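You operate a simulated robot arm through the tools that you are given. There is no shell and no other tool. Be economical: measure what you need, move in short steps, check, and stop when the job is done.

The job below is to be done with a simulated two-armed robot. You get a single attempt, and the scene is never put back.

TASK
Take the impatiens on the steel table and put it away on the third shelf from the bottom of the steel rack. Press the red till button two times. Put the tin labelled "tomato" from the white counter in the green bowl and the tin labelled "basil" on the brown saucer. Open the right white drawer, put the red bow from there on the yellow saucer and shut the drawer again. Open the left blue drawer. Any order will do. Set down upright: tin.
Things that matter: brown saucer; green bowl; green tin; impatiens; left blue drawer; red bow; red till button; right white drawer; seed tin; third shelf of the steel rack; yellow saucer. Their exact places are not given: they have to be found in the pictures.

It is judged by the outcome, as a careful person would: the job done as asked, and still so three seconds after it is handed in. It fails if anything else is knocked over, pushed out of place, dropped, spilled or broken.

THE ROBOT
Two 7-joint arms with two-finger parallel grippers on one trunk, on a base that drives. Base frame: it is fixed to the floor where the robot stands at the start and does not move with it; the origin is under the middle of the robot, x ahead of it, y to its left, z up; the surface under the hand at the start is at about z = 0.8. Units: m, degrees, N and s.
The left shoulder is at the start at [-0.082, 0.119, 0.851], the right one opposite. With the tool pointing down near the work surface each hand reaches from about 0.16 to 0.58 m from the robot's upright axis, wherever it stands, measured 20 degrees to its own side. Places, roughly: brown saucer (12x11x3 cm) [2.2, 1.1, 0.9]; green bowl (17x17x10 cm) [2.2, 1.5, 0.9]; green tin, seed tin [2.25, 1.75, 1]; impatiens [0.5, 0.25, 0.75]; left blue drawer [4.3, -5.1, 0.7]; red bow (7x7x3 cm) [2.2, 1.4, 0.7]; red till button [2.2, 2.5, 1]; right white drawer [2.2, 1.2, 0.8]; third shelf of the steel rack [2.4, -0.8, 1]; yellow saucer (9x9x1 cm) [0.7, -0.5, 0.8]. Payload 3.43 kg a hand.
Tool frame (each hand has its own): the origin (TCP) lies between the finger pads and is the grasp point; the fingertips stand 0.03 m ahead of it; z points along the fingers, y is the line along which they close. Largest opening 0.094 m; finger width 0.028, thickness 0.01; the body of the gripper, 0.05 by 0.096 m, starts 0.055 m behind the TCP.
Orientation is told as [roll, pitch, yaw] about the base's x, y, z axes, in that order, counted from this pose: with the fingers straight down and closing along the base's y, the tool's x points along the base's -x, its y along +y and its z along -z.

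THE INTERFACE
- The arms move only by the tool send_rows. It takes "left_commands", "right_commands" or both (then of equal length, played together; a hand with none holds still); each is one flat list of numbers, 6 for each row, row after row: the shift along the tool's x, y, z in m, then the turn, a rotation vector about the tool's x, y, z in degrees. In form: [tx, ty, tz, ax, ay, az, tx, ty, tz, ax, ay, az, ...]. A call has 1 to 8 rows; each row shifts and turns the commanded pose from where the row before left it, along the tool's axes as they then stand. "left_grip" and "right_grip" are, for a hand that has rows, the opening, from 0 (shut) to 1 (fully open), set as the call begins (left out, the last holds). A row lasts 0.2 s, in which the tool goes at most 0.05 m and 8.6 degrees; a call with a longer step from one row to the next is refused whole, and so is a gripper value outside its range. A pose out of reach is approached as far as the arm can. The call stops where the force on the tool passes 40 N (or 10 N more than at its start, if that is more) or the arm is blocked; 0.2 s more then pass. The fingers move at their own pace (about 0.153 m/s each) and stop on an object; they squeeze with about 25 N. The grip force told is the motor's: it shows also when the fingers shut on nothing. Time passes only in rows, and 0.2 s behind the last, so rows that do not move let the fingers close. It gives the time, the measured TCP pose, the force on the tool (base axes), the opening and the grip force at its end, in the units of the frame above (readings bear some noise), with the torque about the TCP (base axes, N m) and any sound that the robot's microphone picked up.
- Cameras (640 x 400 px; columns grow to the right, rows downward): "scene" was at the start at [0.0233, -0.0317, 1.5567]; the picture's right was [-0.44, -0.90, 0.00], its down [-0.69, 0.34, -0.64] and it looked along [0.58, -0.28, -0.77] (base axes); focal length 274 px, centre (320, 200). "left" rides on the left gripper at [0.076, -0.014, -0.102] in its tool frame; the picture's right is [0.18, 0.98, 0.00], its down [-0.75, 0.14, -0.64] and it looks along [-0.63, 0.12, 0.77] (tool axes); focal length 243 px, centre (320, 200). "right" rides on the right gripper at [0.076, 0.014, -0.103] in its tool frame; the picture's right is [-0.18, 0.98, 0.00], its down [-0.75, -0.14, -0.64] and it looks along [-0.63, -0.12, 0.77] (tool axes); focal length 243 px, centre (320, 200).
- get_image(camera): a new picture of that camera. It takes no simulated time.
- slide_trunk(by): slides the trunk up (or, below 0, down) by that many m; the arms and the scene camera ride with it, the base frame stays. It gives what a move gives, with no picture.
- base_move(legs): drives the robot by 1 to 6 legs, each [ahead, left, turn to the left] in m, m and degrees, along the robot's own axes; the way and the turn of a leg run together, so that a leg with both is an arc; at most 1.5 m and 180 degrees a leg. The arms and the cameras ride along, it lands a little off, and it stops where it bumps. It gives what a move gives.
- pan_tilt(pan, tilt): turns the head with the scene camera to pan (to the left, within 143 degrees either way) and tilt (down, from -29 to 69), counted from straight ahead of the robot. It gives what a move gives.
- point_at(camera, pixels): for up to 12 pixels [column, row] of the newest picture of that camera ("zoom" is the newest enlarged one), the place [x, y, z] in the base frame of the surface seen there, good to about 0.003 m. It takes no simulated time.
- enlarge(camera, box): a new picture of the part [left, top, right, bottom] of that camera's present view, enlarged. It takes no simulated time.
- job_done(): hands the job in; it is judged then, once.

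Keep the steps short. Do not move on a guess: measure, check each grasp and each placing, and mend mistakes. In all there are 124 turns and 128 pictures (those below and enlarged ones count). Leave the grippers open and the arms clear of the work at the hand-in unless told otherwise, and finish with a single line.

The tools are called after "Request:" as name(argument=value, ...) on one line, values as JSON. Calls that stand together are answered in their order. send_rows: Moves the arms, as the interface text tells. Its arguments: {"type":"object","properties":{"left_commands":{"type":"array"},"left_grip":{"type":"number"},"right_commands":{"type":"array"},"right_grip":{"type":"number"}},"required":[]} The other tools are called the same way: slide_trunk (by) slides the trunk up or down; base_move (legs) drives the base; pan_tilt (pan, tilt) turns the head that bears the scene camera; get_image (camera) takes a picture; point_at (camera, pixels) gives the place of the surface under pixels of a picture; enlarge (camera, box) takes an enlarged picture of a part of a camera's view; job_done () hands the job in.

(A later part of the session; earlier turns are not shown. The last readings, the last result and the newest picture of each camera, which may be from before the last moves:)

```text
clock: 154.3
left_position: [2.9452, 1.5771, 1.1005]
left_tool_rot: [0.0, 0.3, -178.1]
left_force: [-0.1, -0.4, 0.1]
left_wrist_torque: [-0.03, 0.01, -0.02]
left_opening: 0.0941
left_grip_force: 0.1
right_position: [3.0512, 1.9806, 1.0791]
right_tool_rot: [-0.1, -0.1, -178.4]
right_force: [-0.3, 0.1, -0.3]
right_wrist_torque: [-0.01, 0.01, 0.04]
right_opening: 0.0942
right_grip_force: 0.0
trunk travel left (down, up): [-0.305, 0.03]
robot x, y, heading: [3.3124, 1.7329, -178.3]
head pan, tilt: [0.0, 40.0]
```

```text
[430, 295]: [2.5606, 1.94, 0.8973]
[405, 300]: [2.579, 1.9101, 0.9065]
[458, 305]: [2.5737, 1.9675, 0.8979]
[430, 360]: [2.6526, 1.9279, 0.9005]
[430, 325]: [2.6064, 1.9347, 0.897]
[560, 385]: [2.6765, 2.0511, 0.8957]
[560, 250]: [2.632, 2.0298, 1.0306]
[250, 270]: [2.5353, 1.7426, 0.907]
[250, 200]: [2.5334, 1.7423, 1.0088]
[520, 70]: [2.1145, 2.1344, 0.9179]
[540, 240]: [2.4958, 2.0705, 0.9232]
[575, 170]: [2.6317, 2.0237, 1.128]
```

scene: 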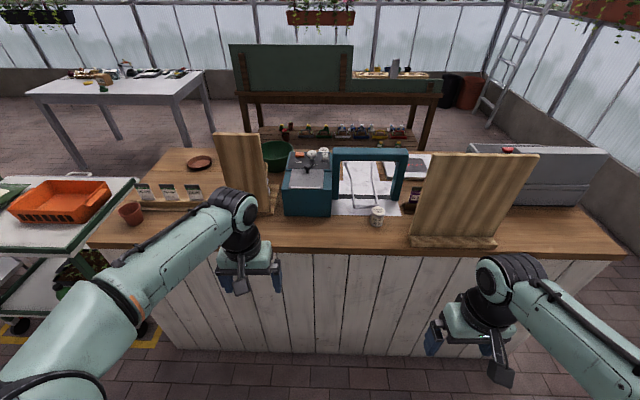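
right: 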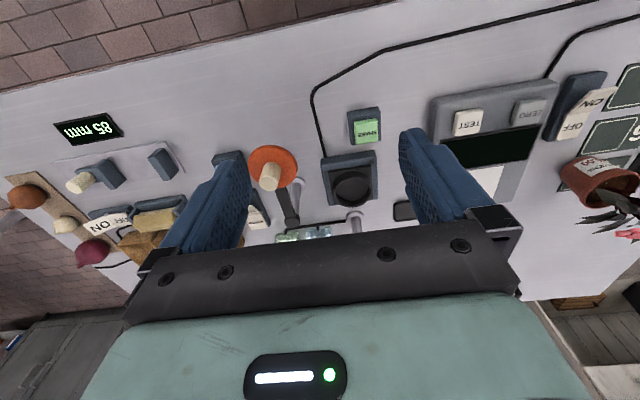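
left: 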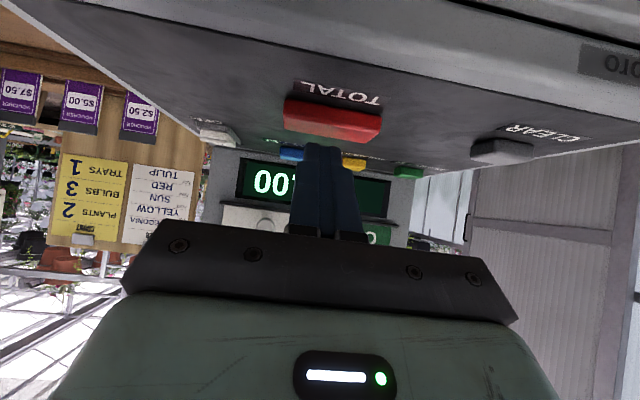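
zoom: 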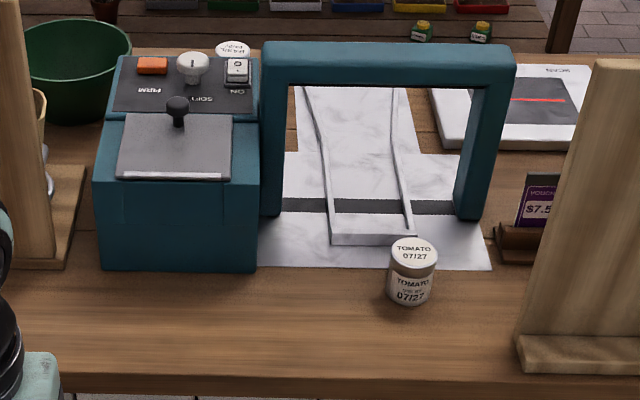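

Tin centre ≈(2.553, 1.912). I pull the left hand back, then drive closer by 0.24 m and straighten.

Request:
send_rows(left_commands=[0.04, 0, 0, 0, 0, 0, 0.04, 0, 0, 0, 0, 0, 0.03, 0, 0, 0, 0, 0])

Request:
base_move(legs=[[0.2, 0, -1.7], [0.04, 0, 0]])

Request:
get_image(camera="right")

```text
clock: 155.1
left_position: [3.0561, 1.5807, 1.1]
left_tool_rot: [-0.1, 0.2, -178.1]
left_force: [-0.7, -0.4, -0.5]
left_wrist_torque: [0.01, 0.0, -0.01]
left_opening: 0.0941
left_grip_force: 0.0
right_position: [3.0518, 1.9806, 1.0795]
right_tool_rot: [0.0, 0.0, -178.4]
right_force: [-0.5, -0.4, -1.7]
right_wrist_torque: [-0.01, 0.0, 0.03]
right_opening: 0.094
right_grip_force: 0.1
trunk travel left (down, up): [-0.305, 0.03]
robot x, y, heading: [3.3121, 1.7316, -178.3]
head pan, tilt: [0.0, 40.0]
```

```text
clock: 157.2
left_position: [2.8146, 1.5882, 1.0997]
left_tool_rot: [-0.2, 0.2, 179.9]
left_force: [-0.5, 0.8, -1.0]
left_wrist_torque: [0.0, 0.02, -0.02]
left_opening: 0.094
left_grip_force: 0.1
right_position: [2.8234, 1.9868, 1.0793]
right_tool_rot: [-0.1, 0.0, 179.7]
right_force: [-0.7, 0.4, -0.2]
right_wrist_torque: [-0.01, -0.02, -0.04]
right_opening: 0.094
right_grip_force: 0.1
trunk travel left (down, up): [-0.305, 0.03]
robot x, y, heading: [3.0777, 1.7282, 179.3]
head pan, tilt: [0.0, 40.0]
```

```text
69 pictures are left
```

right: 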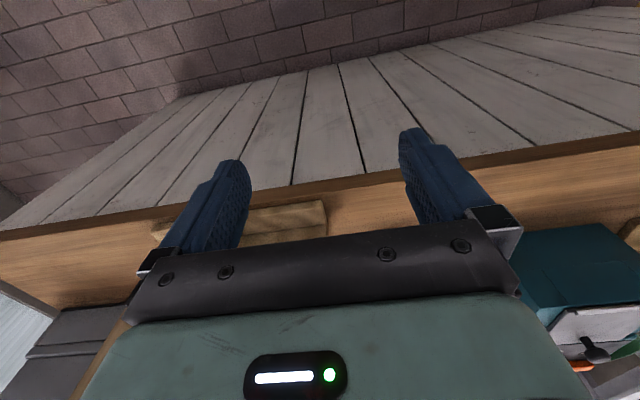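

The right forearm could brush the tall notice board; the left arm has the free side. I shift the robot 0.35 m to its right and use the left hand.

Request:
base_move(legs=[[0, -0.35, 0.7]])

Request:
send_rows(left_commands=[-0.04, 0, 0, 0, 0, 0, -0.04, 0, 0, 0, 0, 0, -0.04, 0, 0, 0, 0, 0])

Request:
get_image(camera="left")

Request:
get_image(camera="scene")

```text
clock: 160.8
left_position: [2.8143, 1.9283, 1.0999]
left_tool_rot: [-0.1, 0.1, -179.1]
left_force: [-0.2, -0.6, -0.2]
left_wrist_torque: [0.0, -0.03, 0.0]
left_opening: 0.0942
left_grip_force: 0.0
right_position: [2.8165, 2.3285, 1.0784]
right_tool_rot: [0.0, 0.0, -179.2]
right_force: [0.0, 0.6, -0.1]
right_wrist_torque: [0.0, 0.0, -0.02]
right_opening: 0.0943
right_grip_force: 0.1
trunk travel left (down, up): [-0.305, 0.03]
robot x, y, heading: [3.074, 2.0753, -179.2]
head pan, tilt: [0.0, 40.0]
```

```text
clock: 161.6
left_position: [2.6926, 1.9262, 1.1002]
left_tool_rot: [-0.2, 0.2, -178.9]
left_force: [-0.5, -0.4, 0.6]
left_wrist_torque: [-0.02, 0.0, -0.01]
left_opening: 0.094
left_grip_force: 0.0
right_position: [2.8149, 2.327, 1.0803]
right_tool_rot: [0.1, 0.1, -179.1]
right_force: [0.1, 0.1, 0.2]
right_wrist_torque: [-0.02, 0.01, 0.03]
right_opening: 0.0941
right_grip_force: 0.1
trunk travel left (down, up): [-0.305, 0.03]
robot x, y, heading: [3.0767, 2.0727, -179.2]
head pan, tilt: [0.0, 40.0]
```

```text
68 pictures are left
```

left: 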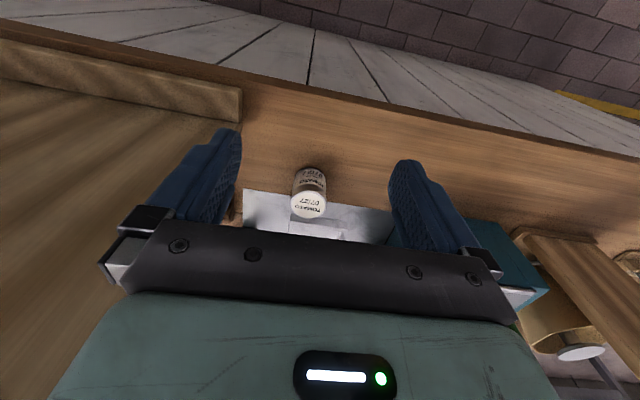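

```text
67 pictures are left
```

scene: 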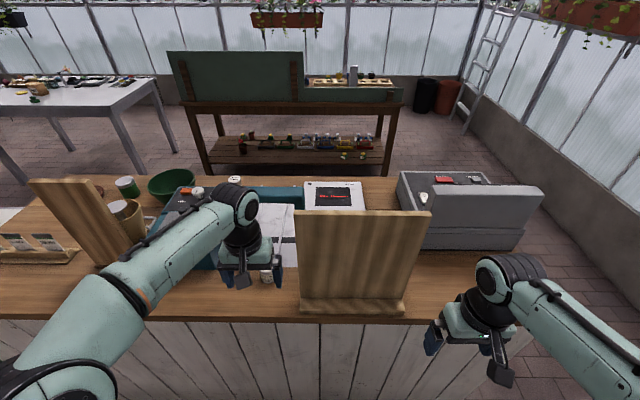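

The left forearm passes near the "sleeves" board; I measure both.

Request:
point_at(camera="scene", pixels=[[60, 183], [100, 200], [122, 240], [90, 215], [170, 225], [140, 260], [110, 290], [80, 320], [205, 215], [298, 215], [265, 278], [300, 300]])

Request:
point_at(camera="left", pixels=[[310, 205], [295, 203], [325, 210], [312, 175], [240, 90], [237, 215]])

```text
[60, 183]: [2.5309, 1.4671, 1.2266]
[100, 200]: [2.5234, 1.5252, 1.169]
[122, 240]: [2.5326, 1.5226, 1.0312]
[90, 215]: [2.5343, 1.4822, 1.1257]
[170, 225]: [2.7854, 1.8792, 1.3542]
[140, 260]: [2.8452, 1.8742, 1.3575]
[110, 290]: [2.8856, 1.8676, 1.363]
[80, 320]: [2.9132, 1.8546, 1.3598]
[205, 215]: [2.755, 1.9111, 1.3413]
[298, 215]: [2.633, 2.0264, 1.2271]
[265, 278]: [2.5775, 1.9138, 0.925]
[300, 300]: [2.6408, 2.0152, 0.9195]
```

```text
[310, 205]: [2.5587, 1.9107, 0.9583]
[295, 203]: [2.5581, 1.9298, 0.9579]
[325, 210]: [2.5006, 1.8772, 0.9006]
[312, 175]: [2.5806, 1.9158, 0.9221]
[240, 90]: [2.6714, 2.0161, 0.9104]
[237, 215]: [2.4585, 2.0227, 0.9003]
```

Arm is clear of both boards. Move over the tin (2.555, 1.912), then down halfway.

Request:
send_rows(left_commands=[-0.0457, 0.0039, 0, 0, 0, 0, -0.0457, 0.0039, 0, 0, 0, 0, -0.0457, 0.0039, 0, 0, 0, 0, 0, 0, 0.04, 0, 0, 0, 0, 0, 0.04, 0, 0, 0])

Request:
get_image(camera="left")

```text
clock: 162.8
left_position: [2.5642, 1.9167, 1.0169]
left_tool_rot: [-0.1, 0.2, -179.0]
left_force: [-0.1, -0.3, 0.2]
left_wrist_torque: [-0.03, 0.04, -0.03]
left_opening: 0.0942
left_grip_force: 0.1
left hand out of reach, approached as far as the arm can: row 3
right_position: [2.8153, 2.3281, 1.0784]
right_tool_rot: [0.0, -0.1, -179.2]
right_force: [-0.2, 0.1, -0.1]
right_wrist_torque: [0.0, -0.06, -0.01]
right_opening: 0.0937
right_grip_force: 0.0
trunk travel left (down, up): [-0.305, 0.03]
robot x, y, heading: [3.0759, 2.0757, -179.0]
head pan, tilt: [0.0, 40.0]
```

```text
66 pictures are left
```

left: 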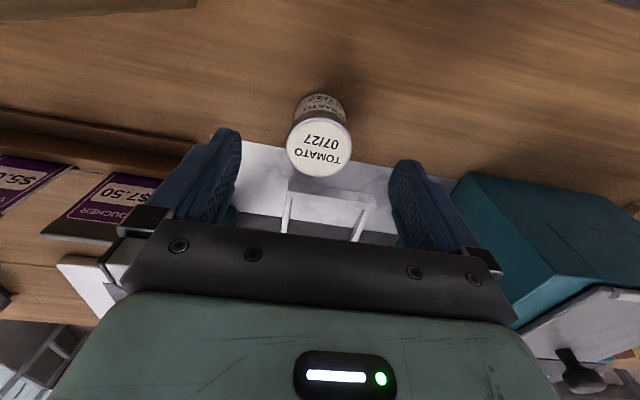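

Request:
point_at(camera="left", pixels=[[320, 152], [290, 150], [350, 155], [322, 172], [318, 122]])

Request:
send_rows(left_commands=[-0.004, 0.002, 0.02, 0, 0, 0, -0.004, 0.002, 0.02, 0, 0, 0])

Request:
get_image(camera="left")

```text
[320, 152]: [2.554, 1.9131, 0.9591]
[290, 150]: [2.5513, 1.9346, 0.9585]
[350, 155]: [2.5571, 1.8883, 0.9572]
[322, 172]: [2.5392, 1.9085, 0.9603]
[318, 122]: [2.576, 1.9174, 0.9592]
```

```text
clock: 163.4
left_position: [2.5594, 1.9113, 0.9785]
left_tool_rot: [-0.1, 0.2, -179.0]
left_force: [-0.1, 0.3, 0.0]
left_wrist_torque: [-0.02, 0.01, -0.02]
left_opening: 0.0941
left_grip_force: 0.0
right_position: [2.8164, 2.3292, 1.079]
right_tool_rot: [0.0, 0.0, -179.2]
right_force: [0.1, -0.1, 0.5]
right_wrist_torque: [0.01, 0.0, 0.0]
right_opening: 0.0939
right_grip_force: 0.1
trunk travel left (down, up): [-0.305, 0.03]
robot x, y, heading: [3.076, 2.0735, -179.3]
head pan, tilt: [0.0, 40.0]
```

```text
65 pictures are left
```

left: 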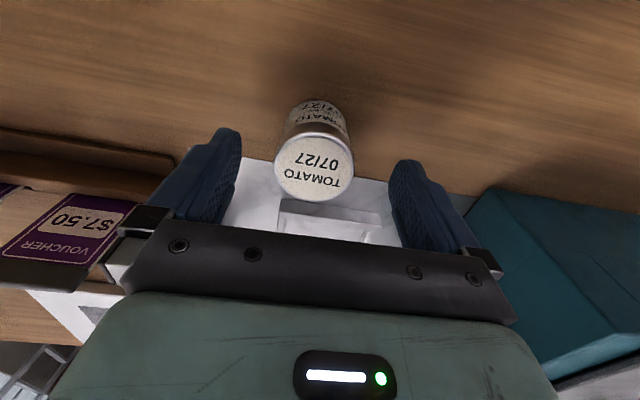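

Centred. Down to z≈0.94 and close.

Request:
send_rows(left_commands=[-0.003, 0, 0.019, 0, 0, 0, 0, 0, 0.019, 0, 0, 0])

Request:
send_rows(left_commands=[0, 0, 0, 0, 0, 0, 0, 0, 0, 0, 0, 0, 0, 0, 0, 0, 0, 0, 0, 0, -0.03, 0, 0, 0, 0, 0, -0.04, 0, 0, 0], left_grip=0)

Request:
get_image(camera="left")

```text
clock: 164.0
left_position: [2.5558, 1.9119, 0.938]
left_tool_rot: [0.0, 0.2, -178.9]
left_force: [-0.5, -0.1, 0.0]
left_wrist_torque: [0.02, 0.0, 0.0]
left_opening: 0.0939
left_grip_force: 0.0
right_position: [2.8168, 2.3289, 1.0788]
right_tool_rot: [-0.1, 0.0, -179.1]
right_force: [-0.2, 0.2, 0.0]
right_wrist_torque: [0.0, 0.02, -0.01]
right_opening: 0.0937
right_grip_force: 0.0
trunk travel left (down, up): [-0.305, 0.03]
robot x, y, heading: [3.0757, 2.0701, -179.4]
head pan, tilt: [0.0, 40.0]
```

```text
clock: 165.2
left_position: [2.5541, 1.9107, 1.0079]
left_tool_rot: [-0.1, 0.1, -178.9]
left_force: [-0.2, -0.7, -1.6]
left_wrist_torque: [0.0, 0.01, 0.01]
left_opening: 0.0488
left_grip_force: 25.0
right_position: [2.8162, 2.3286, 1.0799]
right_tool_rot: [0.1, 0.0, -179.2]
right_force: [-0.2, -0.8, -0.2]
right_wrist_torque: [0.03, 0.0, 0.02]
right_opening: 0.0941
right_grip_force: 0.2
trunk travel left (down, up): [-0.305, 0.03]
robot x, y, heading: [3.0773, 2.0736, -179.0]
head pan, tilt: [0.0, 40.0]
```

```text
64 pictures are left
```

left: 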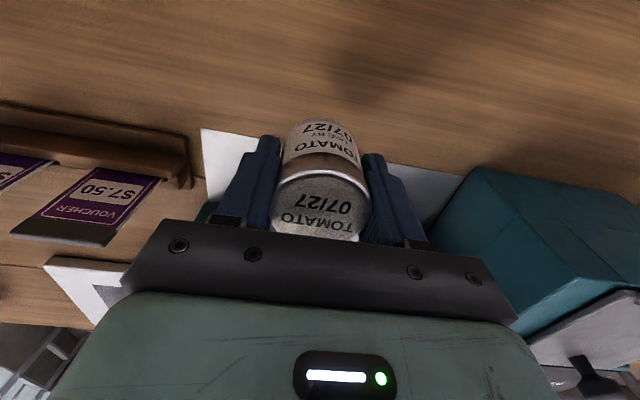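

Tomato held. Lift and retract, then drive back round to the front.

Request:
send_rows(left_commands=[0, 0, -0.045, 0, 0, 0, 0, 0, -0.045, 0, 0, 0, 0.045, 0, 0, 0, 0, 0, 0.045, 0, 0, 0, 0, 0, 0.045, 0, 0, 0, 0, 0, 0.045, 0, 0, 0, 0, 0, 0.045, 0, 0, 0, 0, 0, 0.045, 0, 0, 0, 0, 0])

```text
clock: 167.0
left_position: [2.7134, 1.9113, 1.1192]
left_tool_rot: [-0.1, 0.1, -178.9]
left_force: [0.0, -0.7, -0.3]
left_wrist_torque: [-0.02, 0.05, 0.02]
left_opening: 0.0487
left_grip_force: 24.4
left hand out of reach, approached as far as the arm can: row 2, 3, 4, 5
right_position: [2.8181, 2.3279, 1.0807]
right_tool_rot: [-0.1, -0.1, -179.1]
right_force: [-1.0, 0.2, 0.5]
right_wrist_torque: [0.03, 0.03, 0.02]
right_opening: 0.094
right_grip_force: 0.1
trunk travel left (down, up): [-0.305, 0.03]
robot x, y, heading: [3.0786, 2.0726, -179.0]
head pan, tilt: [0.0, 40.0]
```

Request:
send_rows(left_commands=[0.045, 0, 0, 0, 0, 0, 0.045, 0, 0, 0, 0, 0])

Request:
base_move(legs=[[-0.2, 0, 0], [0, -1.28, 0], [1.5, 0, 0], [0.35, 0, 0], [0, 0, 179]])

```text
clock: 167.6
left_position: [2.8001, 1.9125, 1.1196]
left_tool_rot: [-0.1, 0.2, -178.9]
left_force: [0.4, 0.2, -1.0]
left_wrist_torque: [0.0, 0.0, -0.02]
left_opening: 0.0487
left_grip_force: 24.7
right_position: [2.8189, 2.3281, 1.0789]
right_tool_rot: [0.0, 0.0, -179.2]
right_force: [0.0, 0.8, 0.2]
right_wrist_torque: [0.02, 0.02, -0.01]
right_opening: 0.0941
right_grip_force: 0.0
trunk travel left (down, up): [-0.305, 0.03]
robot x, y, heading: [3.0731, 2.0749, -179.2]
head pan, tilt: [0.0, 40.0]
```

```text
clock: 196.8
left_position: [1.6543, 3.5441, 1.1207]
left_tool_rot: [0.0, 0.2, -0.3]
left_force: [0.1, -1.5, -1.1]
left_wrist_torque: [0.01, -0.03, 0.0]
left_opening: 0.0485
left_grip_force: 24.9
right_position: [1.6289, 3.1292, 1.0796]
right_tool_rot: [0.0, -0.1, -0.6]
right_force: [-0.4, -0.9, -0.2]
right_wrist_torque: [0.0, -0.03, -0.01]
right_opening: 0.094
right_grip_force: 0.0
trunk travel left (down, up): [-0.305, 0.03]
robot x, y, heading: [1.3728, 3.3885, -0.3]
head pan, tilt: [0.0, 40.0]
```

Now along the front to the bowl.

Request:
base_move(legs=[[0.05, -1.5, 0], [0.05, -0.56, 0.3]])

Request:
pan_tilt(pan=5, tilt=40)

Request:
get_image(camera="scene")

```text
refused: leg 1 is longer than a leg can be; nothing moved
```

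```text
clock: 197.5
left_position: [1.6554, 3.5433, 1.1195]
left_tool_rot: [-0.1, 0.1, -0.2]
left_force: [-0.1, -0.3, -0.6]
left_wrist_torque: [-0.02, 0.01, 0.02]
left_opening: 0.0484
left_grip_force: 24.9
right_position: [1.6284, 3.1292, 1.0794]
right_tool_rot: [-0.1, -0.1, -0.5]
right_force: [0.3, 0.8, -0.1]
right_wrist_torque: [0.01, 0.01, -0.03]
right_opening: 0.0939
right_grip_force: 0.1
trunk travel left (down, up): [-0.305, 0.03]
robot x, y, heading: [1.3733, 3.3906, -0.4]
head pan, tilt: [5.0, 40.0]
```

```text
63 pictures are left
```

scene: 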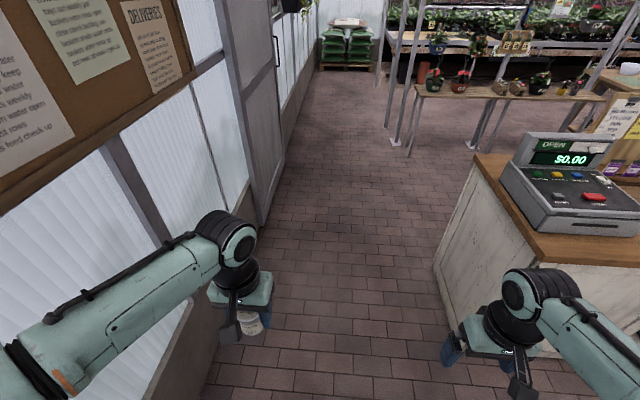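

Legs must be ≤1.5 m; I resend.

Request:
base_move(legs=[[0, -1.4, 0], [0.12, -0.66, 0.3]])

Request:
get_image(camera="scene")

```text
clock: 215.4
left_position: [1.75, 1.5223, 1.1196]
left_tool_rot: [-0.2, 0.2, -0.4]
left_force: [0.4, -0.1, -0.1]
left_wrist_torque: [0.0, -0.02, 0.0]
left_opening: 0.0482
left_grip_force: 25.4
right_position: [1.724, 1.1082, 1.0809]
right_tool_rot: [0.0, -0.1, -0.7]
right_force: [0.3, 0.4, 0.2]
right_wrist_torque: [0.02, -0.01, 0.01]
right_opening: 0.094
right_grip_force: 0.0
trunk travel left (down, up): [-0.305, 0.03]
robot x, y, heading: [1.4706, 1.3684, -0.6]
head pan, tilt: [5.0, 40.0]
```

```text
62 pictures are left
```

scene: 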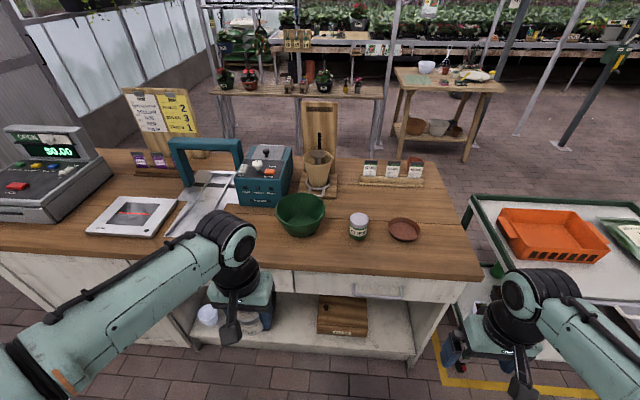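

Measure the bowl, saucer and the green CLIPS tin.

Request:
point_at(camera="scene", pixels=[[277, 208], [324, 210], [299, 221], [300, 196], [300, 226], [300, 208], [404, 231], [390, 229], [418, 231], [404, 221], [404, 241], [357, 220]])

Request:
base_move(legs=[[0.19, -0.03, 0.6]])

```text
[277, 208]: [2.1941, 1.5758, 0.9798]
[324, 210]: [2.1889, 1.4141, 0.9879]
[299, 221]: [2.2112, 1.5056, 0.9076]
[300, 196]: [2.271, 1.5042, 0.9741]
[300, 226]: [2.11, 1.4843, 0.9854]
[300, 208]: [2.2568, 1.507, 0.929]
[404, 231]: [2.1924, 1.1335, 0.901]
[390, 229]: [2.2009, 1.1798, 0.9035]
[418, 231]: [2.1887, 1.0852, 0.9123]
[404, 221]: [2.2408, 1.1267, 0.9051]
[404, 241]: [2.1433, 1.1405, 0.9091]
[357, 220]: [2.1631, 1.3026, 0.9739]
```

```text
clock: 217.0
left_position: [1.936, 1.4934, 1.1199]
left_tool_rot: [-0.1, 0.3, 0.2]
left_force: [0.3, -0.9, -1.6]
left_wrist_torque: [-0.03, 0.0, 0.0]
left_opening: 0.0484
left_grip_force: 24.8
right_position: [1.9105, 1.0782, 1.0787]
right_tool_rot: [0.1, 0.0, -0.3]
right_force: [0.7, 0.4, 0.0]
right_wrist_torque: [-0.01, -0.01, -0.02]
right_opening: 0.094
right_grip_force: 0.1
trunk travel left (down, up): [-0.305, 0.03]
robot x, y, heading: [1.6583, 1.3374, 0.0]
head pan, tilt: [5.0, 40.0]
```

Bowl: centre ≈(2.193, 1.495), rim z≈0.99, floor z≈0.907. I move the tin over its centre.

Request:
send_rows(left_commands=[-0.0432, 0, 0.005, 0, 0, 0, -0.0432, 0, 0.005, 0, 0, 0, -0.0432, 0, 0.005, 0, 0, 0, -0.0432, 0, 0.005, 0, 0, 0, -0.0432, 0.001, 0.005, 0, 0, 0, -0.0432, 0.001, 0.005, 0, 0, 0])

Request:
get_image(camera="left")

Request:
enlarge(camera="scene", box=[200, 120, 400, 270])

```text
clock: 218.4
left_position: [2.1745, 1.4959, 1.0912]
left_tool_rot: [0.1, 0.4, -0.1]
left_force: [-0.8, 0.2, -0.5]
left_wrist_torque: [0.02, 0.01, 0.0]
left_opening: 0.0484
left_grip_force: 25.1
left hand out of reach, approached as far as the arm can: row 6
right_position: [1.912, 1.0782, 1.0796]
right_tool_rot: [0.0, -0.1, -0.1]
right_force: [0.3, -1.0, -0.2]
right_wrist_torque: [-0.01, -0.01, 0.04]
right_opening: 0.0939
right_grip_force: 0.0
trunk travel left (down, up): [-0.305, 0.03]
robot x, y, heading: [1.655, 1.332, 0.1]
head pan, tilt: [5.0, 40.0]
```

```text
61 pictures are left
```

left: 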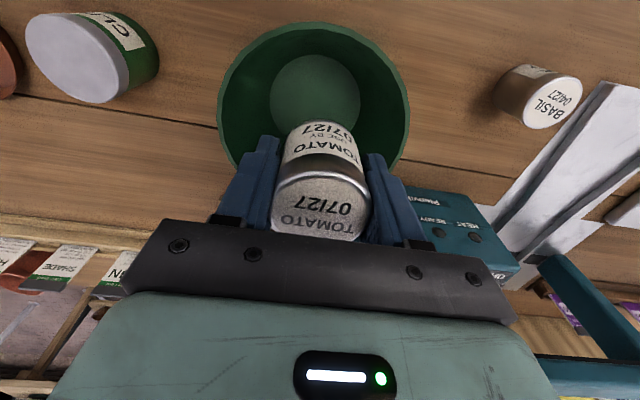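

```text
2.67 times, centred on (300, 195) of scene
```

zoom: 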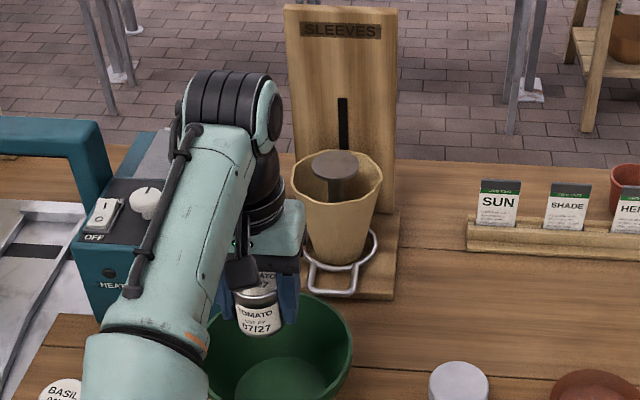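

Request:
point_at(camera="left", pixels=[[315, 90], [271, 90], [359, 100], [315, 56], [220, 100], [408, 120], [312, 25], [285, 110]])

```text
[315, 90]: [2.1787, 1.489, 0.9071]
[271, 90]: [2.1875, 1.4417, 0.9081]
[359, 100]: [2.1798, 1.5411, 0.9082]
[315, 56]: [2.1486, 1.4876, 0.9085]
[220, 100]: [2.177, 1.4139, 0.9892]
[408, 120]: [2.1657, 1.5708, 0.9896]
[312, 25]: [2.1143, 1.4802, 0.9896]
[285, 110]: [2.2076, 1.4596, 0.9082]
```

Bowl floor centre (2.197, 1.492). Lower 7 cm and check position.

Request:
send_rows(left_commands=[0, -0.0015, 0.035, 0, 0, 0, 0, -0.0015, 0.035, 0, 0, 0])

Request:
get_image(camera="left")

```text
clock: 219.0
left_position: [2.1744, 1.4879, 1.0195]
left_tool_rot: [-0.2, 0.4, 0.1]
left_force: [0.3, 0.5, -0.6]
left_wrist_torque: [0.01, -0.04, -0.03]
left_opening: 0.0485
left_grip_force: 24.9
right_position: [1.9118, 1.0787, 1.0808]
right_tool_rot: [-0.1, -0.1, -0.2]
right_force: [0.0, -1.1, -0.1]
right_wrist_torque: [-0.02, 0.01, -0.03]
right_opening: 0.0941
right_grip_force: 0.0
trunk travel left (down, up): [-0.305, 0.03]
robot x, y, heading: [1.6537, 1.3347, -0.4]
head pan, tilt: [5.0, 40.0]
```

```text
59 pictures are left
```

left: 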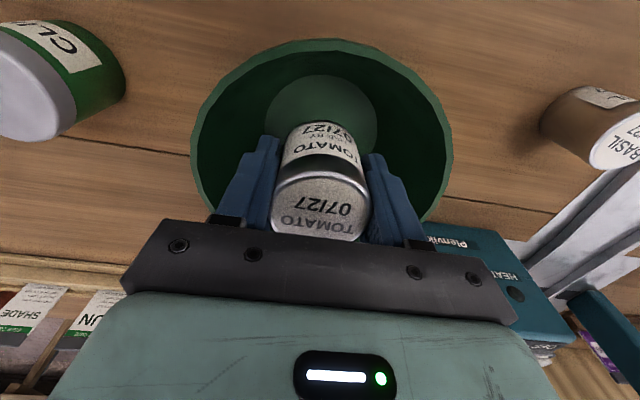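

Move 1.8 cm further forward and 4 cm down.

Request:
send_rows(left_commands=[-0.009, 0.002, 0.02, 0, 0, 0, -0.009, 0.001, 0.02, 0, 0, 0])

Request:
get_image(camera="left")

```text
clock: 219.6
left_position: [2.1915, 1.4945, 0.9803]
left_tool_rot: [-0.1, 0.2, 0.1]
left_force: [0.2, 0.4, -0.4]
left_wrist_torque: [-0.02, -0.01, 0.01]
left_opening: 0.0487
left_grip_force: 25.4
right_position: [1.913, 1.0793, 1.0781]
right_tool_rot: [0.0, -0.1, -0.2]
right_force: [-0.5, -0.3, -0.1]
right_wrist_torque: [0.01, -0.03, 0.0]
right_opening: 0.0941
right_grip_force: 0.1
trunk travel left (down, up): [-0.305, 0.03]
robot x, y, heading: [1.6558, 1.3336, -0.0]
head pan, tilt: [5.0, 40.0]
```

```text
58 pictures are left
```

left: 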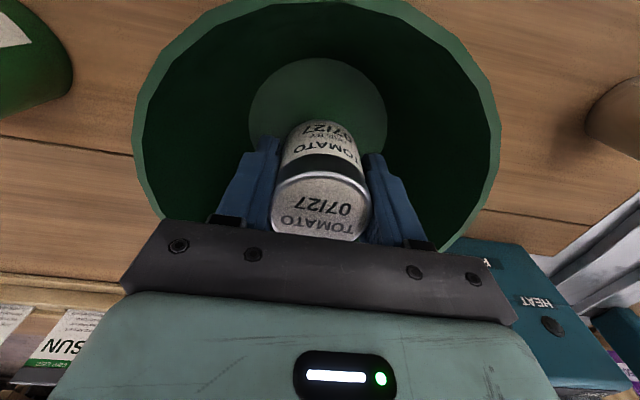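

Centred. Lower 2.6 cm, then small steps to contact.

Request:
send_rows(left_commands=[-0.002, -0.001, 0.014, 0, 0, 0, 0, 0, 0.014, 0, 0, 0])

Request:
send_rows(left_commands=[0, 0, 0.004, 0, 0, 0, 0, 0, 0, 0, 0, 0])

```text
clock: 220.2
left_position: [2.1918, 1.4948, 0.9531]
left_tool_rot: [-0.1, 0.2, 0.1]
left_force: [0.1, -0.1, -1.0]
left_wrist_torque: [-0.02, -0.01, 0.04]
left_opening: 0.0486
left_grip_force: 25.2
right_position: [1.9125, 1.0786, 1.0793]
right_tool_rot: [0.0, 0.0, -0.2]
right_force: [1.0, 0.1, -0.7]
right_wrist_torque: [0.0, -0.02, 0.02]
right_opening: 0.0942
right_grip_force: 0.0
trunk travel left (down, up): [-0.305, 0.03]
robot x, y, heading: [1.6525, 1.3362, -0.1]
head pan, tilt: [5.0, 40.0]
```

```text
clock: 220.8
left_position: [2.1927, 1.4947, 0.9501]
left_tool_rot: [-0.1, 0.2, 0.1]
left_force: [-0.1, -1.0, -1.4]
left_wrist_torque: [0.02, 0.04, -0.03]
left_opening: 0.0488
left_grip_force: 24.7
right_position: [1.9113, 1.0797, 1.0795]
right_tool_rot: [0.0, 0.0, -0.1]
right_force: [0.0, -1.4, -0.6]
right_wrist_torque: [0.03, -0.04, -0.04]
right_opening: 0.0939
right_grip_force: 0.1
trunk travel left (down, up): [-0.305, 0.03]
robot x, y, heading: [1.6541, 1.3358, -0.1]
head pan, tilt: [5.0, 40.0]
```

Request:
send_rows(left_commands=[0, 0, 0.003, 0, 0, 0, 0, 0, 0, 0, 0, 0])

Request:
send_rows(left_commands=[0, 0, 0.002, 0, 0, 0, 0, 0, 0, 0, 0, 0])

```text
clock: 221.4
left_position: [2.1906, 1.4956, 0.9459]
left_tool_rot: [-0.1, 0.2, 0.1]
left_force: [-0.8, 0.4, -0.8]
left_wrist_torque: [-0.02, 0.02, -0.02]
left_opening: 0.0484
left_grip_force: 24.8
right_position: [1.912, 1.0786, 1.0798]
right_tool_rot: [0.1, 0.1, -0.2]
right_force: [0.0, -0.4, 0.1]
right_wrist_torque: [0.01, -0.01, -0.03]
right_opening: 0.094
right_grip_force: 0.1
trunk travel left (down, up): [-0.305, 0.03]
robot x, y, heading: [1.6558, 1.3369, -0.0]
head pan, tilt: [5.0, 40.0]
```

```text
clock: 222.0
left_position: [2.1904, 1.4933, 0.9447]
left_tool_rot: [-0.1, 0.2, 0.1]
left_force: [0.6, -0.1, -0.5]
left_wrist_torque: [-0.01, -0.01, -0.05]
left_opening: 0.0485
left_grip_force: 24.9
right_position: [1.9111, 1.0785, 1.08]
right_tool_rot: [0.0, 0.0, -0.2]
right_force: [-0.3, -0.9, -0.4]
right_wrist_torque: [-0.02, 0.01, 0.02]
right_opening: 0.0937
right_grip_force: 0.1
trunk travel left (down, up): [-0.305, 0.03]
robot x, y, heading: [1.6534, 1.3372, -0.2]
head pan, tilt: [5.0, 40.0]
```

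Request:
send_rows(left_commands=[0, 0, 0.003, 0, 0, 0, 0, 0, 0, 0, 0, 0])

Request:
send_rows(left_commands=[0, 0, 0, 0, 0, 0, 0, 0, 0, 0, 0, 0, 0, 0, -0.03, 0, 0, 0, 0, 0, -0.04, 0, 0, 0, 0, 0, -0.04, 0, 0, 0, 0, 0, -0.03, 0, 0, 0], left_grip=0.68)

Request:
get_image(camera="left")

```text
clock: 222.6
left_position: [2.1923, 1.4935, 0.9437]
left_tool_rot: [-0.1, 0.1, 0.0]
left_force: [0.4, 1.9, 16.3]
left_wrist_torque: [0.06, 0.15, 0.01]
left_opening: 0.0486
left_grip_force: 24.9
right_position: [1.911, 1.079, 1.08]
right_tool_rot: [-0.1, -0.1, -0.2]
right_force: [0.0, 0.3, 0.3]
right_wrist_torque: [0.01, 0.01, 0.03]
right_opening: 0.0941
right_grip_force: 0.1
trunk travel left (down, up): [-0.305, 0.03]
robot x, y, heading: [1.66, 1.338, -0.2]
head pan, tilt: [5.0, 40.0]
```

```text
clock: 224.0
left_position: [2.1842, 1.4931, 1.0723]
left_tool_rot: [-0.1, 0.3, 0.0]
left_force: [0.5, -0.3, -0.2]
left_wrist_torque: [-0.01, 0.01, 0.0]
left_opening: 0.0638
left_grip_force: 0.1
left hand out of reach, approached as far as the arm can: row 6
right_position: [1.9111, 1.0792, 1.079]
right_tool_rot: [0.0, 0.2, -0.3]
right_force: [0.3, 0.4, -0.5]
right_wrist_torque: [-0.02, 0.04, 0.01]
right_opening: 0.0941
right_grip_force: 0.1
trunk travel left (down, up): [-0.305, 0.03]
robot x, y, heading: [1.6521, 1.3357, 0.1]
head pan, tilt: [5.0, 40.0]
```

```text
57 pictures are left
```

left: 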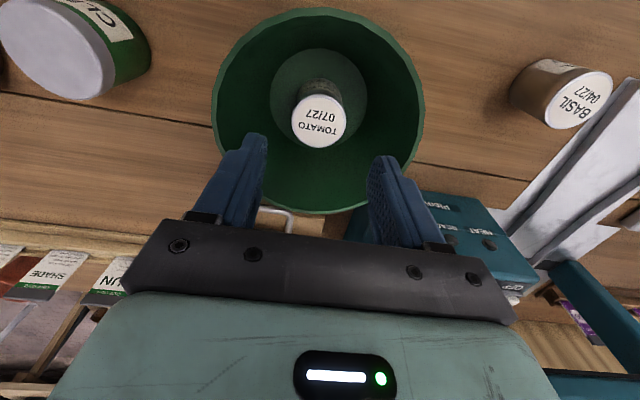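

Tomato stands upright in the bowl. Next the basil tin: retract 5 cm, open, drive 0.215 m left.

Request:
send_rows(left_commands=[0.026, 0, -0.005, 0, 0, 0, 0.026, 0, 0, 0, 0, 0], left_grip=1)

Request:
base_move(legs=[[0, 0.215, 0]])

Request:
get_image(camera="left")

Request:
point_at(camera="left", pixels=[[320, 100], [320, 120], [300, 110], [340, 110], [320, 140], [320, 160]])

```text
clock: 224.6
left_position: [2.1848, 1.4944, 1.0735]
left_tool_rot: [0.0, 0.2, 0.1]
left_force: [-0.1, 0.3, 0.1]
left_wrist_torque: [-0.01, 0.03, -0.01]
left_opening: 0.094
left_grip_force: 0.1
left hand out of reach, approached as far as the arm can: row 1, 2
right_position: [1.9117, 1.0783, 1.0797]
right_tool_rot: [-0.1, -0.1, -0.4]
right_force: [-0.2, -1.0, -0.2]
right_wrist_torque: [0.01, 0.0, 0.01]
right_opening: 0.094
right_grip_force: 0.1
trunk travel left (down, up): [-0.305, 0.03]
robot x, y, heading: [1.6567, 1.3341, -0.2]
head pan, tilt: [5.0, 40.0]
```

```text
clock: 227.1
left_position: [2.1822, 1.7116, 1.0722]
left_tool_rot: [0.0, 0.3, 0.6]
left_force: [-0.6, 0.6, 0.3]
left_wrist_torque: [0.01, 0.01, 0.01]
left_opening: 0.094
left_grip_force: 0.0
right_position: [1.9137, 1.2949, 1.08]
right_tool_rot: [-0.1, 0.0, 0.2]
right_force: [0.4, 0.4, -0.6]
right_wrist_torque: [-0.02, -0.01, -0.03]
right_opening: 0.0939
right_grip_force: 0.0
trunk travel left (down, up): [-0.305, 0.03]
robot x, y, heading: [1.654, 1.551, 0.3]
head pan, tilt: [5.0, 40.0]
```

```text
56 pictures are left
```

left: 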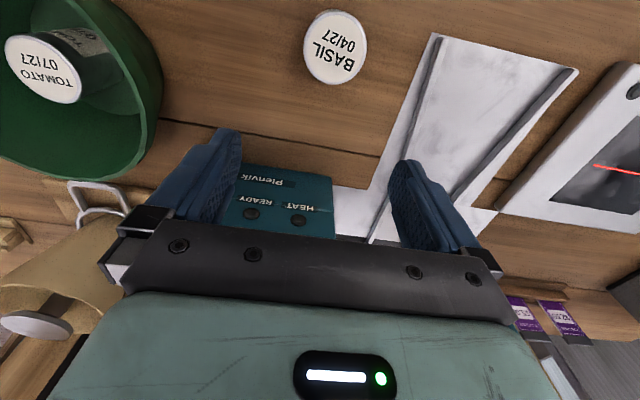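

```text
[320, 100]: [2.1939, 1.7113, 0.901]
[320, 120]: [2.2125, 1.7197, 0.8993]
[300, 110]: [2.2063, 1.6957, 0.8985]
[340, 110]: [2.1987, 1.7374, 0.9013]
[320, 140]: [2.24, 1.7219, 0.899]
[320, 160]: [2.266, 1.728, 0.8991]
```

Request:
point_at(camera="left", pixels=[[335, 47], [305, 45], [366, 47], [335, 80], [335, 14]])

Request:
send_rows(left_commands=[0.025, 0, 0, 0, 0, 0, 0.025, 0, 0, 0, 0, 0])

```text
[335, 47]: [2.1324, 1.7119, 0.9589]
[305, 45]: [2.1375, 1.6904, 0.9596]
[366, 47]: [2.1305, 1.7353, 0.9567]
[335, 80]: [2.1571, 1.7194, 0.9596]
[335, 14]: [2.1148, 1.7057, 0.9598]
```

```text
clock: 227.7
left_position: [2.183, 1.7107, 1.0726]
left_tool_rot: [-0.1, 0.2, 0.6]
left_force: [-0.1, 0.3, -0.2]
left_wrist_torque: [-0.01, -0.02, 0.02]
left_opening: 0.0938
left_grip_force: 0.0
left hand out of reach, approached as far as the arm can: row 1, 2
right_position: [1.9141, 1.2951, 1.0802]
right_tool_rot: [0.0, 0.1, 0.2]
right_force: [-0.5, 1.2, 0.4]
right_wrist_torque: [0.06, 0.01, 0.01]
right_opening: 0.0939
right_grip_force: 0.2
trunk travel left (down, up): [-0.305, 0.03]
robot x, y, heading: [1.6579, 1.5463, 0.4]
head pan, tilt: [5.0, 40.0]
```

The arm is at a reach limit at this height; I go down a little together with the backward shift.

Request:
send_rows(left_commands=[0, 0, 0.02, 0, 0, 0, 0, 0, 0.02, 0, 0, 0])

```text
clock: 228.3
left_position: [2.1821, 1.7111, 1.0719]
left_tool_rot: [-0.1, 0.2, 0.6]
left_force: [0.9, -0.5, 0.0]
left_wrist_torque: [0.03, -0.02, -0.01]
left_opening: 0.094
left_grip_force: 0.0
left hand out of reach, approached as far as the arm can: row 1, 2
right_position: [1.914, 1.2934, 1.0795]
right_tool_rot: [0.1, 0.0, 0.3]
right_force: [0.7, -0.3, 0.6]
right_wrist_torque: [0.01, -0.01, 0.03]
right_opening: 0.0942
right_grip_force: 0.0
trunk travel left (down, up): [-0.305, 0.03]
robot x, y, heading: [1.6566, 1.5517, 0.5]
head pan, tilt: [5.0, 40.0]
```

Request:
send_rows(left_commands=[0.04, 0, 0, 0, 0, 0, 0.04, 0, 0, 0, 0, 0])

Request:
enlarge(camera="scene", box=[120, 100, 440, 300])

```text
clock: 228.9
left_position: [2.1826, 1.7115, 1.0717]
left_tool_rot: [-0.1, 0.2, 0.6]
left_force: [0.2, -0.2, -0.3]
left_wrist_torque: [0.03, -0.01, -0.02]
left_opening: 0.0937
left_grip_force: 0.0
left hand out of reach, approached as far as the arm can: row 1, 2
right_position: [1.9135, 1.2942, 1.0798]
right_tool_rot: [0.0, 0.0, 0.4]
right_force: [-1.3, 1.0, -0.1]
right_wrist_torque: [-0.02, 0.01, 0.0]
right_opening: 0.0939
right_grip_force: 0.1
trunk travel left (down, up): [-0.305, 0.03]
robot x, y, heading: [1.6539, 1.5535, 0.3]
head pan, tilt: [5.0, 40.0]
```

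```text
2.00 times, centred on (280, 200) of scene
```

zoom: 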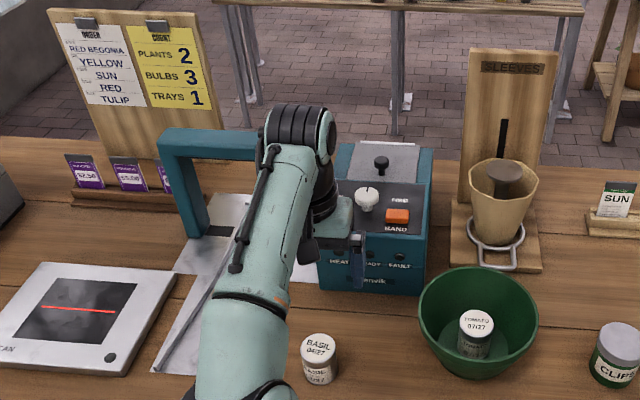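

The arm is nearly straight, stuck at its singular stretch. I send a longer retract (small descending back-steps) and watch.

Request:
send_rows(left_commands=[0.045, 0, 0, 0, 0, 0, 0.045, 0, 0, 0, 0, 0, 0.03, 0, 0, 0, 0, 0])

```text
clock: 229.7
left_position: [2.1824, 1.7118, 1.0724]
left_tool_rot: [-0.2, 0.2, 0.6]
left_force: [-0.7, 0.0, 0.9]
left_wrist_torque: [0.0, 0.01, -0.02]
left_opening: 0.094
left_grip_force: 0.1
left hand out of reach, approached as far as the arm can: row 1, 2, 3
right_position: [1.9142, 1.2951, 1.079]
right_tool_rot: [0.0, -0.1, 0.4]
right_force: [-0.1, -0.1, -0.7]
right_wrist_torque: [-0.02, 0.01, -0.02]
right_opening: 0.094
right_grip_force: 0.1
trunk travel left (down, up): [-0.305, 0.03]
robot x, y, heading: [1.6502, 1.5486, 0.2]
head pan, tilt: [5.0, 40.0]
```

Request:
send_rows(left_commands=[0, 0.04, 0, 0, -8, 0, 0, 0.04, 0, 0, -8, 0])

```text
clock: 230.3
left_position: [2.2251, 1.7983, 1.0929]
left_tool_rot: [-0.1, -15.7, 0.7]
left_force: [0.5, 0.8, 0.2]
left_wrist_torque: [-0.02, 0.0, 0.01]
left_opening: 0.094
left_grip_force: 0.1
left hand out of reach, approached as far as the arm can: row 1, 2
right_position: [1.913, 1.2944, 1.08]
right_tool_rot: [0.0, -0.1, 0.3]
right_force: [0.5, 0.5, -0.4]
right_wrist_torque: [-0.06, 0.0, 0.0]
right_opening: 0.0941
right_grip_force: 0.1
trunk travel left (down, up): [-0.305, 0.03]
robot x, y, heading: [1.6566, 1.5492, 0.3]
head pan, tilt: [5.0, 40.0]
```

Request:
send_rows(left_commands=[0.045, 0, 0.01, 0, 0, 0, 0.045, 0, 0.01, 0, 0, 0, 0.045, 0, 0.01, 0, 0, 0, 0.045, 0, 0.01, 0, 0, 0])

```text
clock: 231.3
left_position: [2.2254, 1.8022, 1.0898]
left_tool_rot: [-0.1, -15.8, 0.5]
left_force: [1.4, 0.0, 0.3]
left_wrist_torque: [-0.01, 0.01, 0.01]
left_opening: 0.0942
left_grip_force: 0.1
left hand out of reach, approached as far as the arm can: row 1, 2, 3, 4
right_position: [1.9126, 1.2954, 1.0792]
right_tool_rot: [0.0, 0.0, 0.3]
right_force: [-0.1, -0.6, -0.1]
right_wrist_torque: [0.0, 0.02, 0.02]
right_opening: 0.0937
right_grip_force: 0.0
trunk travel left (down, up): [-0.305, 0.03]
robot x, y, heading: [1.6555, 1.5512, 0.3]
head pan, tilt: [5.0, 40.0]
```

Tangential moves and turns work, so the commanded pose probably now lies too far back. I bring the command forward again (0.28 m in steps) and see whether the arm follows.

Request:
send_rows(left_commands=[-0.048, 0, 0, 0, 0, 0, -0.048, 0, 0, 0, 0, 0, -0.048, 0, 0, 0, 0, 0, -0.048, 0, 0, 0, 0, 0])

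```text
clock: 232.3
left_position: [2.2395, 1.7861, 1.0718]
left_tool_rot: [0.0, -15.9, 0.6]
left_force: [-1.0, 0.3, 0.6]
left_wrist_torque: [0.02, -0.01, 0.02]
left_opening: 0.0938
left_grip_force: 0.0
left hand out of reach, approached as far as the arm can: row 1, 2, 3, 4
right_position: [1.9139, 1.2931, 1.079]
right_tool_rot: [0.0, 0.0, 0.3]
right_force: [-0.6, 0.3, 0.1]
right_wrist_torque: [0.03, 0.0, -0.01]
right_opening: 0.094
right_grip_force: 0.0
trunk travel left (down, up): [-0.305, 0.03]
robot x, y, heading: [1.6542, 1.5497, 0.2]
head pan, tilt: [5.0, 40.0]
```

Request:
send_rows(left_commands=[0, -0.045, 0, 0, 0, 0, 0, -0.045, 0, 0, 0, 0])

Request:
send_rows(left_commands=[0.04, 0, 0.02, 0, -8, 0, 0.04, 0, 0.02, 0, -8, 0, 0.04, 0, 0.02, 0, -8, 0, 0.03, 0, 0.02, 0, -8, 0])

```text
clock: 232.9
left_position: [2.2413, 1.6937, 1.0716]
left_tool_rot: [-0.2, -15.9, 0.8]
left_force: [-0.4, 0.9, -1.1]
left_wrist_torque: [0.01, 0.0, -0.01]
left_opening: 0.0941
left_grip_force: 0.0
right_position: [1.9126, 1.2926, 1.0802]
right_tool_rot: [0.0, 0.0, 0.3]
right_force: [-0.5, -0.4, -0.5]
right_wrist_torque: [-0.03, 0.01, -0.05]
right_opening: 0.0941
right_grip_force: 0.1
trunk travel left (down, up): [-0.305, 0.03]
robot x, y, heading: [1.6519, 1.5509, 0.5]
head pan, tilt: [5.0, 40.0]
```

```text
clock: 233.6
left_position: [2.302, 1.684, 1.0716]
left_tool_rot: [-0.6, -34.7, 1.5]
left_force: [-51.2, -4.9, 33.1]
left_wrist_torque: [0.79, 1.26, 1.53]
left_opening: 0.0927
left_grip_force: 0.1
left hand out of reach, approached as far as the arm can: row 1, 2, 3
right_position: [1.9082, 1.2942, 1.0809]
right_tool_rot: [0.0, -0.3, 0.5]
right_force: [0.8, -0.4, -0.9]
right_wrist_torque: [-0.02, 0.05, 0.0]
right_opening: 0.0942
right_grip_force: 0.1
trunk travel left (down, up): [-0.305, 0.03]
robot x, y, heading: [1.6562, 1.5551, 0.3]
head pan, tilt: [5.0, 40.0]
heard: click
stopped in row 3 (left hand): the force on the tool passed its limit at 122 N (the readings are from after the stop); the commanded pose is now the measured one
```

The hand ran into the teal machine and clicked something. I back straight off with the base and inspect.

Request:
base_move(legs=[[-0.15, 0, 0]])

Request:
enlarge(camera="scene", box=[120, 80, 440, 280])

Request:
get_image(camera="left")

```text
clock: 235.0
left_position: [2.1607, 1.683, 1.0576]
left_tool_rot: [-0.2, -34.0, 1.1]
left_force: [-0.9, -0.7, 0.4]
left_wrist_torque: [-0.02, -0.01, 0.0]
left_opening: 0.0938
left_grip_force: 0.1
right_position: [1.763, 1.2938, 1.0796]
right_tool_rot: [-0.1, -0.1, 0.4]
right_force: [0.9, 0.2, -0.4]
right_wrist_torque: [-0.03, -0.02, -0.01]
right_opening: 0.0941
right_grip_force: 0.0
trunk travel left (down, up): [-0.305, 0.03]
robot x, y, heading: [1.5071, 1.5502, 0.6]
head pan, tilt: [5.0, 40.0]
```

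```text
2.00 times, centred on (280, 180) of scene
```

zoom: 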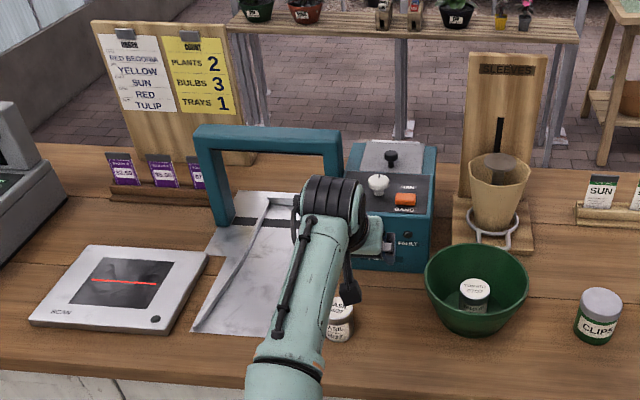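

```text
53 pictures are left
```

left: 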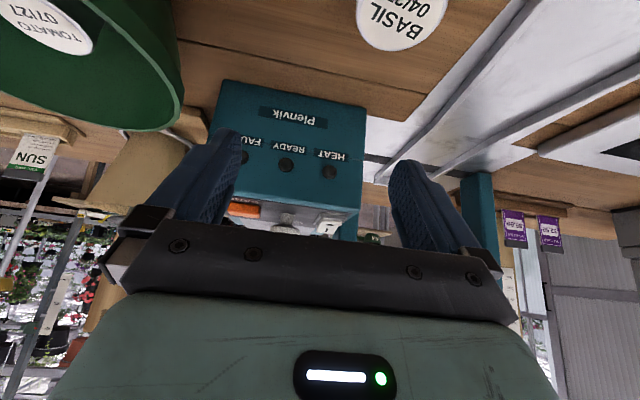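

No indicator lamps lit. I retract the hand, restore it fingers-down, and check the machine's switch.

Request:
send_rows(left_commands=[0.0164, 0, -0.046, 0, 0, 0, 0.0332, 0, -0.0224, 0, 0, 0, 0.0332, 0, -0.0224, 0, 0, 0, 0, 0, 0, 0, 8.5, 0, 0, 0, 0, 0, 8.5, 0, 0, 0, 0, 0, 8.5, 0, 0, 0, 0, 0, 8.4, 0])

Request:
pan_tilt(pan=10, tilt=38)

Request:
enlarge(camera="scene", box=[240, 100, 400, 220])

```text
clock: 236.6
left_position: [2.0195, 1.6984, 1.0809]
left_tool_rot: [-0.3, 0.0, 0.9]
left_force: [-0.4, -0.3, -0.1]
left_wrist_torque: [-0.04, 0.01, 0.0]
left_opening: 0.094
left_grip_force: 0.1
left hand out of reach, approached as far as the arm can: row 1, 2, 3, 4, 5, 6, 7
right_position: [1.7624, 1.2946, 1.0793]
right_tool_rot: [0.0, 0.0, 0.3]
right_force: [-0.4, -0.5, 0.1]
right_wrist_torque: [0.01, 0.01, -0.01]
right_opening: 0.0939
right_grip_force: 0.1
trunk travel left (down, up): [-0.305, 0.03]
robot x, y, heading: [1.5057, 1.5502, 0.4]
head pan, tilt: [5.0, 40.0]
```

```text
clock: 237.2
left_position: [2.0209, 1.6976, 1.0807]
left_tool_rot: [-0.1, 0.0, 0.9]
left_force: [0.8, 0.9, 0.8]
left_wrist_torque: [-0.03, -0.01, -0.03]
left_opening: 0.094
left_grip_force: 0.0
right_position: [1.7625, 1.2937, 1.0794]
right_tool_rot: [-0.1, 0.1, 0.3]
right_force: [0.6, -1.2, 0.2]
right_wrist_torque: [-0.04, 0.01, -0.03]
right_opening: 0.094
right_grip_force: 0.1
trunk travel left (down, up): [-0.305, 0.03]
robot x, y, heading: [1.5001, 1.5456, 0.5]
head pan, tilt: [10.0, 38.0]
```

```text
3.33 times, centred on (320, 160) of scene
```

zoom: 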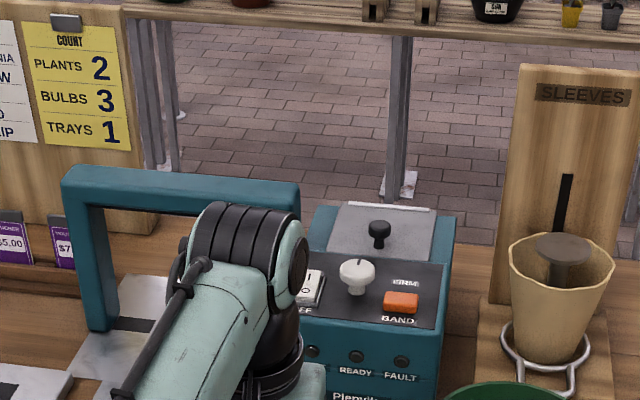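

The switch position looks unchanged. The arm is only slightly beyond reach at this height; I go down a bit first, then back.

Request:
send_rows(left_commands=[0.02, 0, 0.03, 0, 0, 0, 0.03, 0, 0.02, 0, 0, 0, 0.04, 0, 0, 0, 0, 0, 0.04, 0, 0, 0, 0, 0])

Request:
enlarge(camera="scene", box=[260, 130, 380, 220])

```text
clock: 238.2
left_position: [1.8896, 1.6961, 1.0291]
left_tool_rot: [-0.3, -0.3, 1.0]
left_force: [0.7, 1.2, 0.3]
left_wrist_torque: [-0.02, -0.02, -0.01]
left_opening: 0.0941
left_grip_force: 0.1
right_position: [1.7623, 1.2928, 1.0792]
right_tool_rot: [0.0, 0.0, 0.3]
right_force: [-0.5, 0.1, -0.3]
right_wrist_torque: [0.02, 0.01, 0.0]
right_opening: 0.094
right_grip_force: 0.1
trunk travel left (down, up): [-0.305, 0.03]
robot x, y, heading: [1.5059, 1.5518, 0.1]
head pan, tilt: [10.0, 38.0]
```

```text
4.44 times, centred on (320, 175) of scene
```

zoom: 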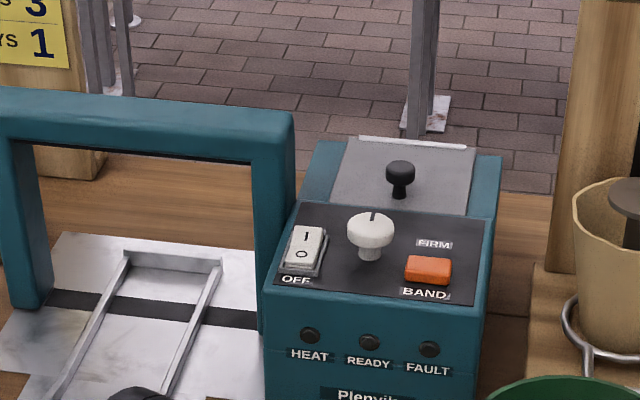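

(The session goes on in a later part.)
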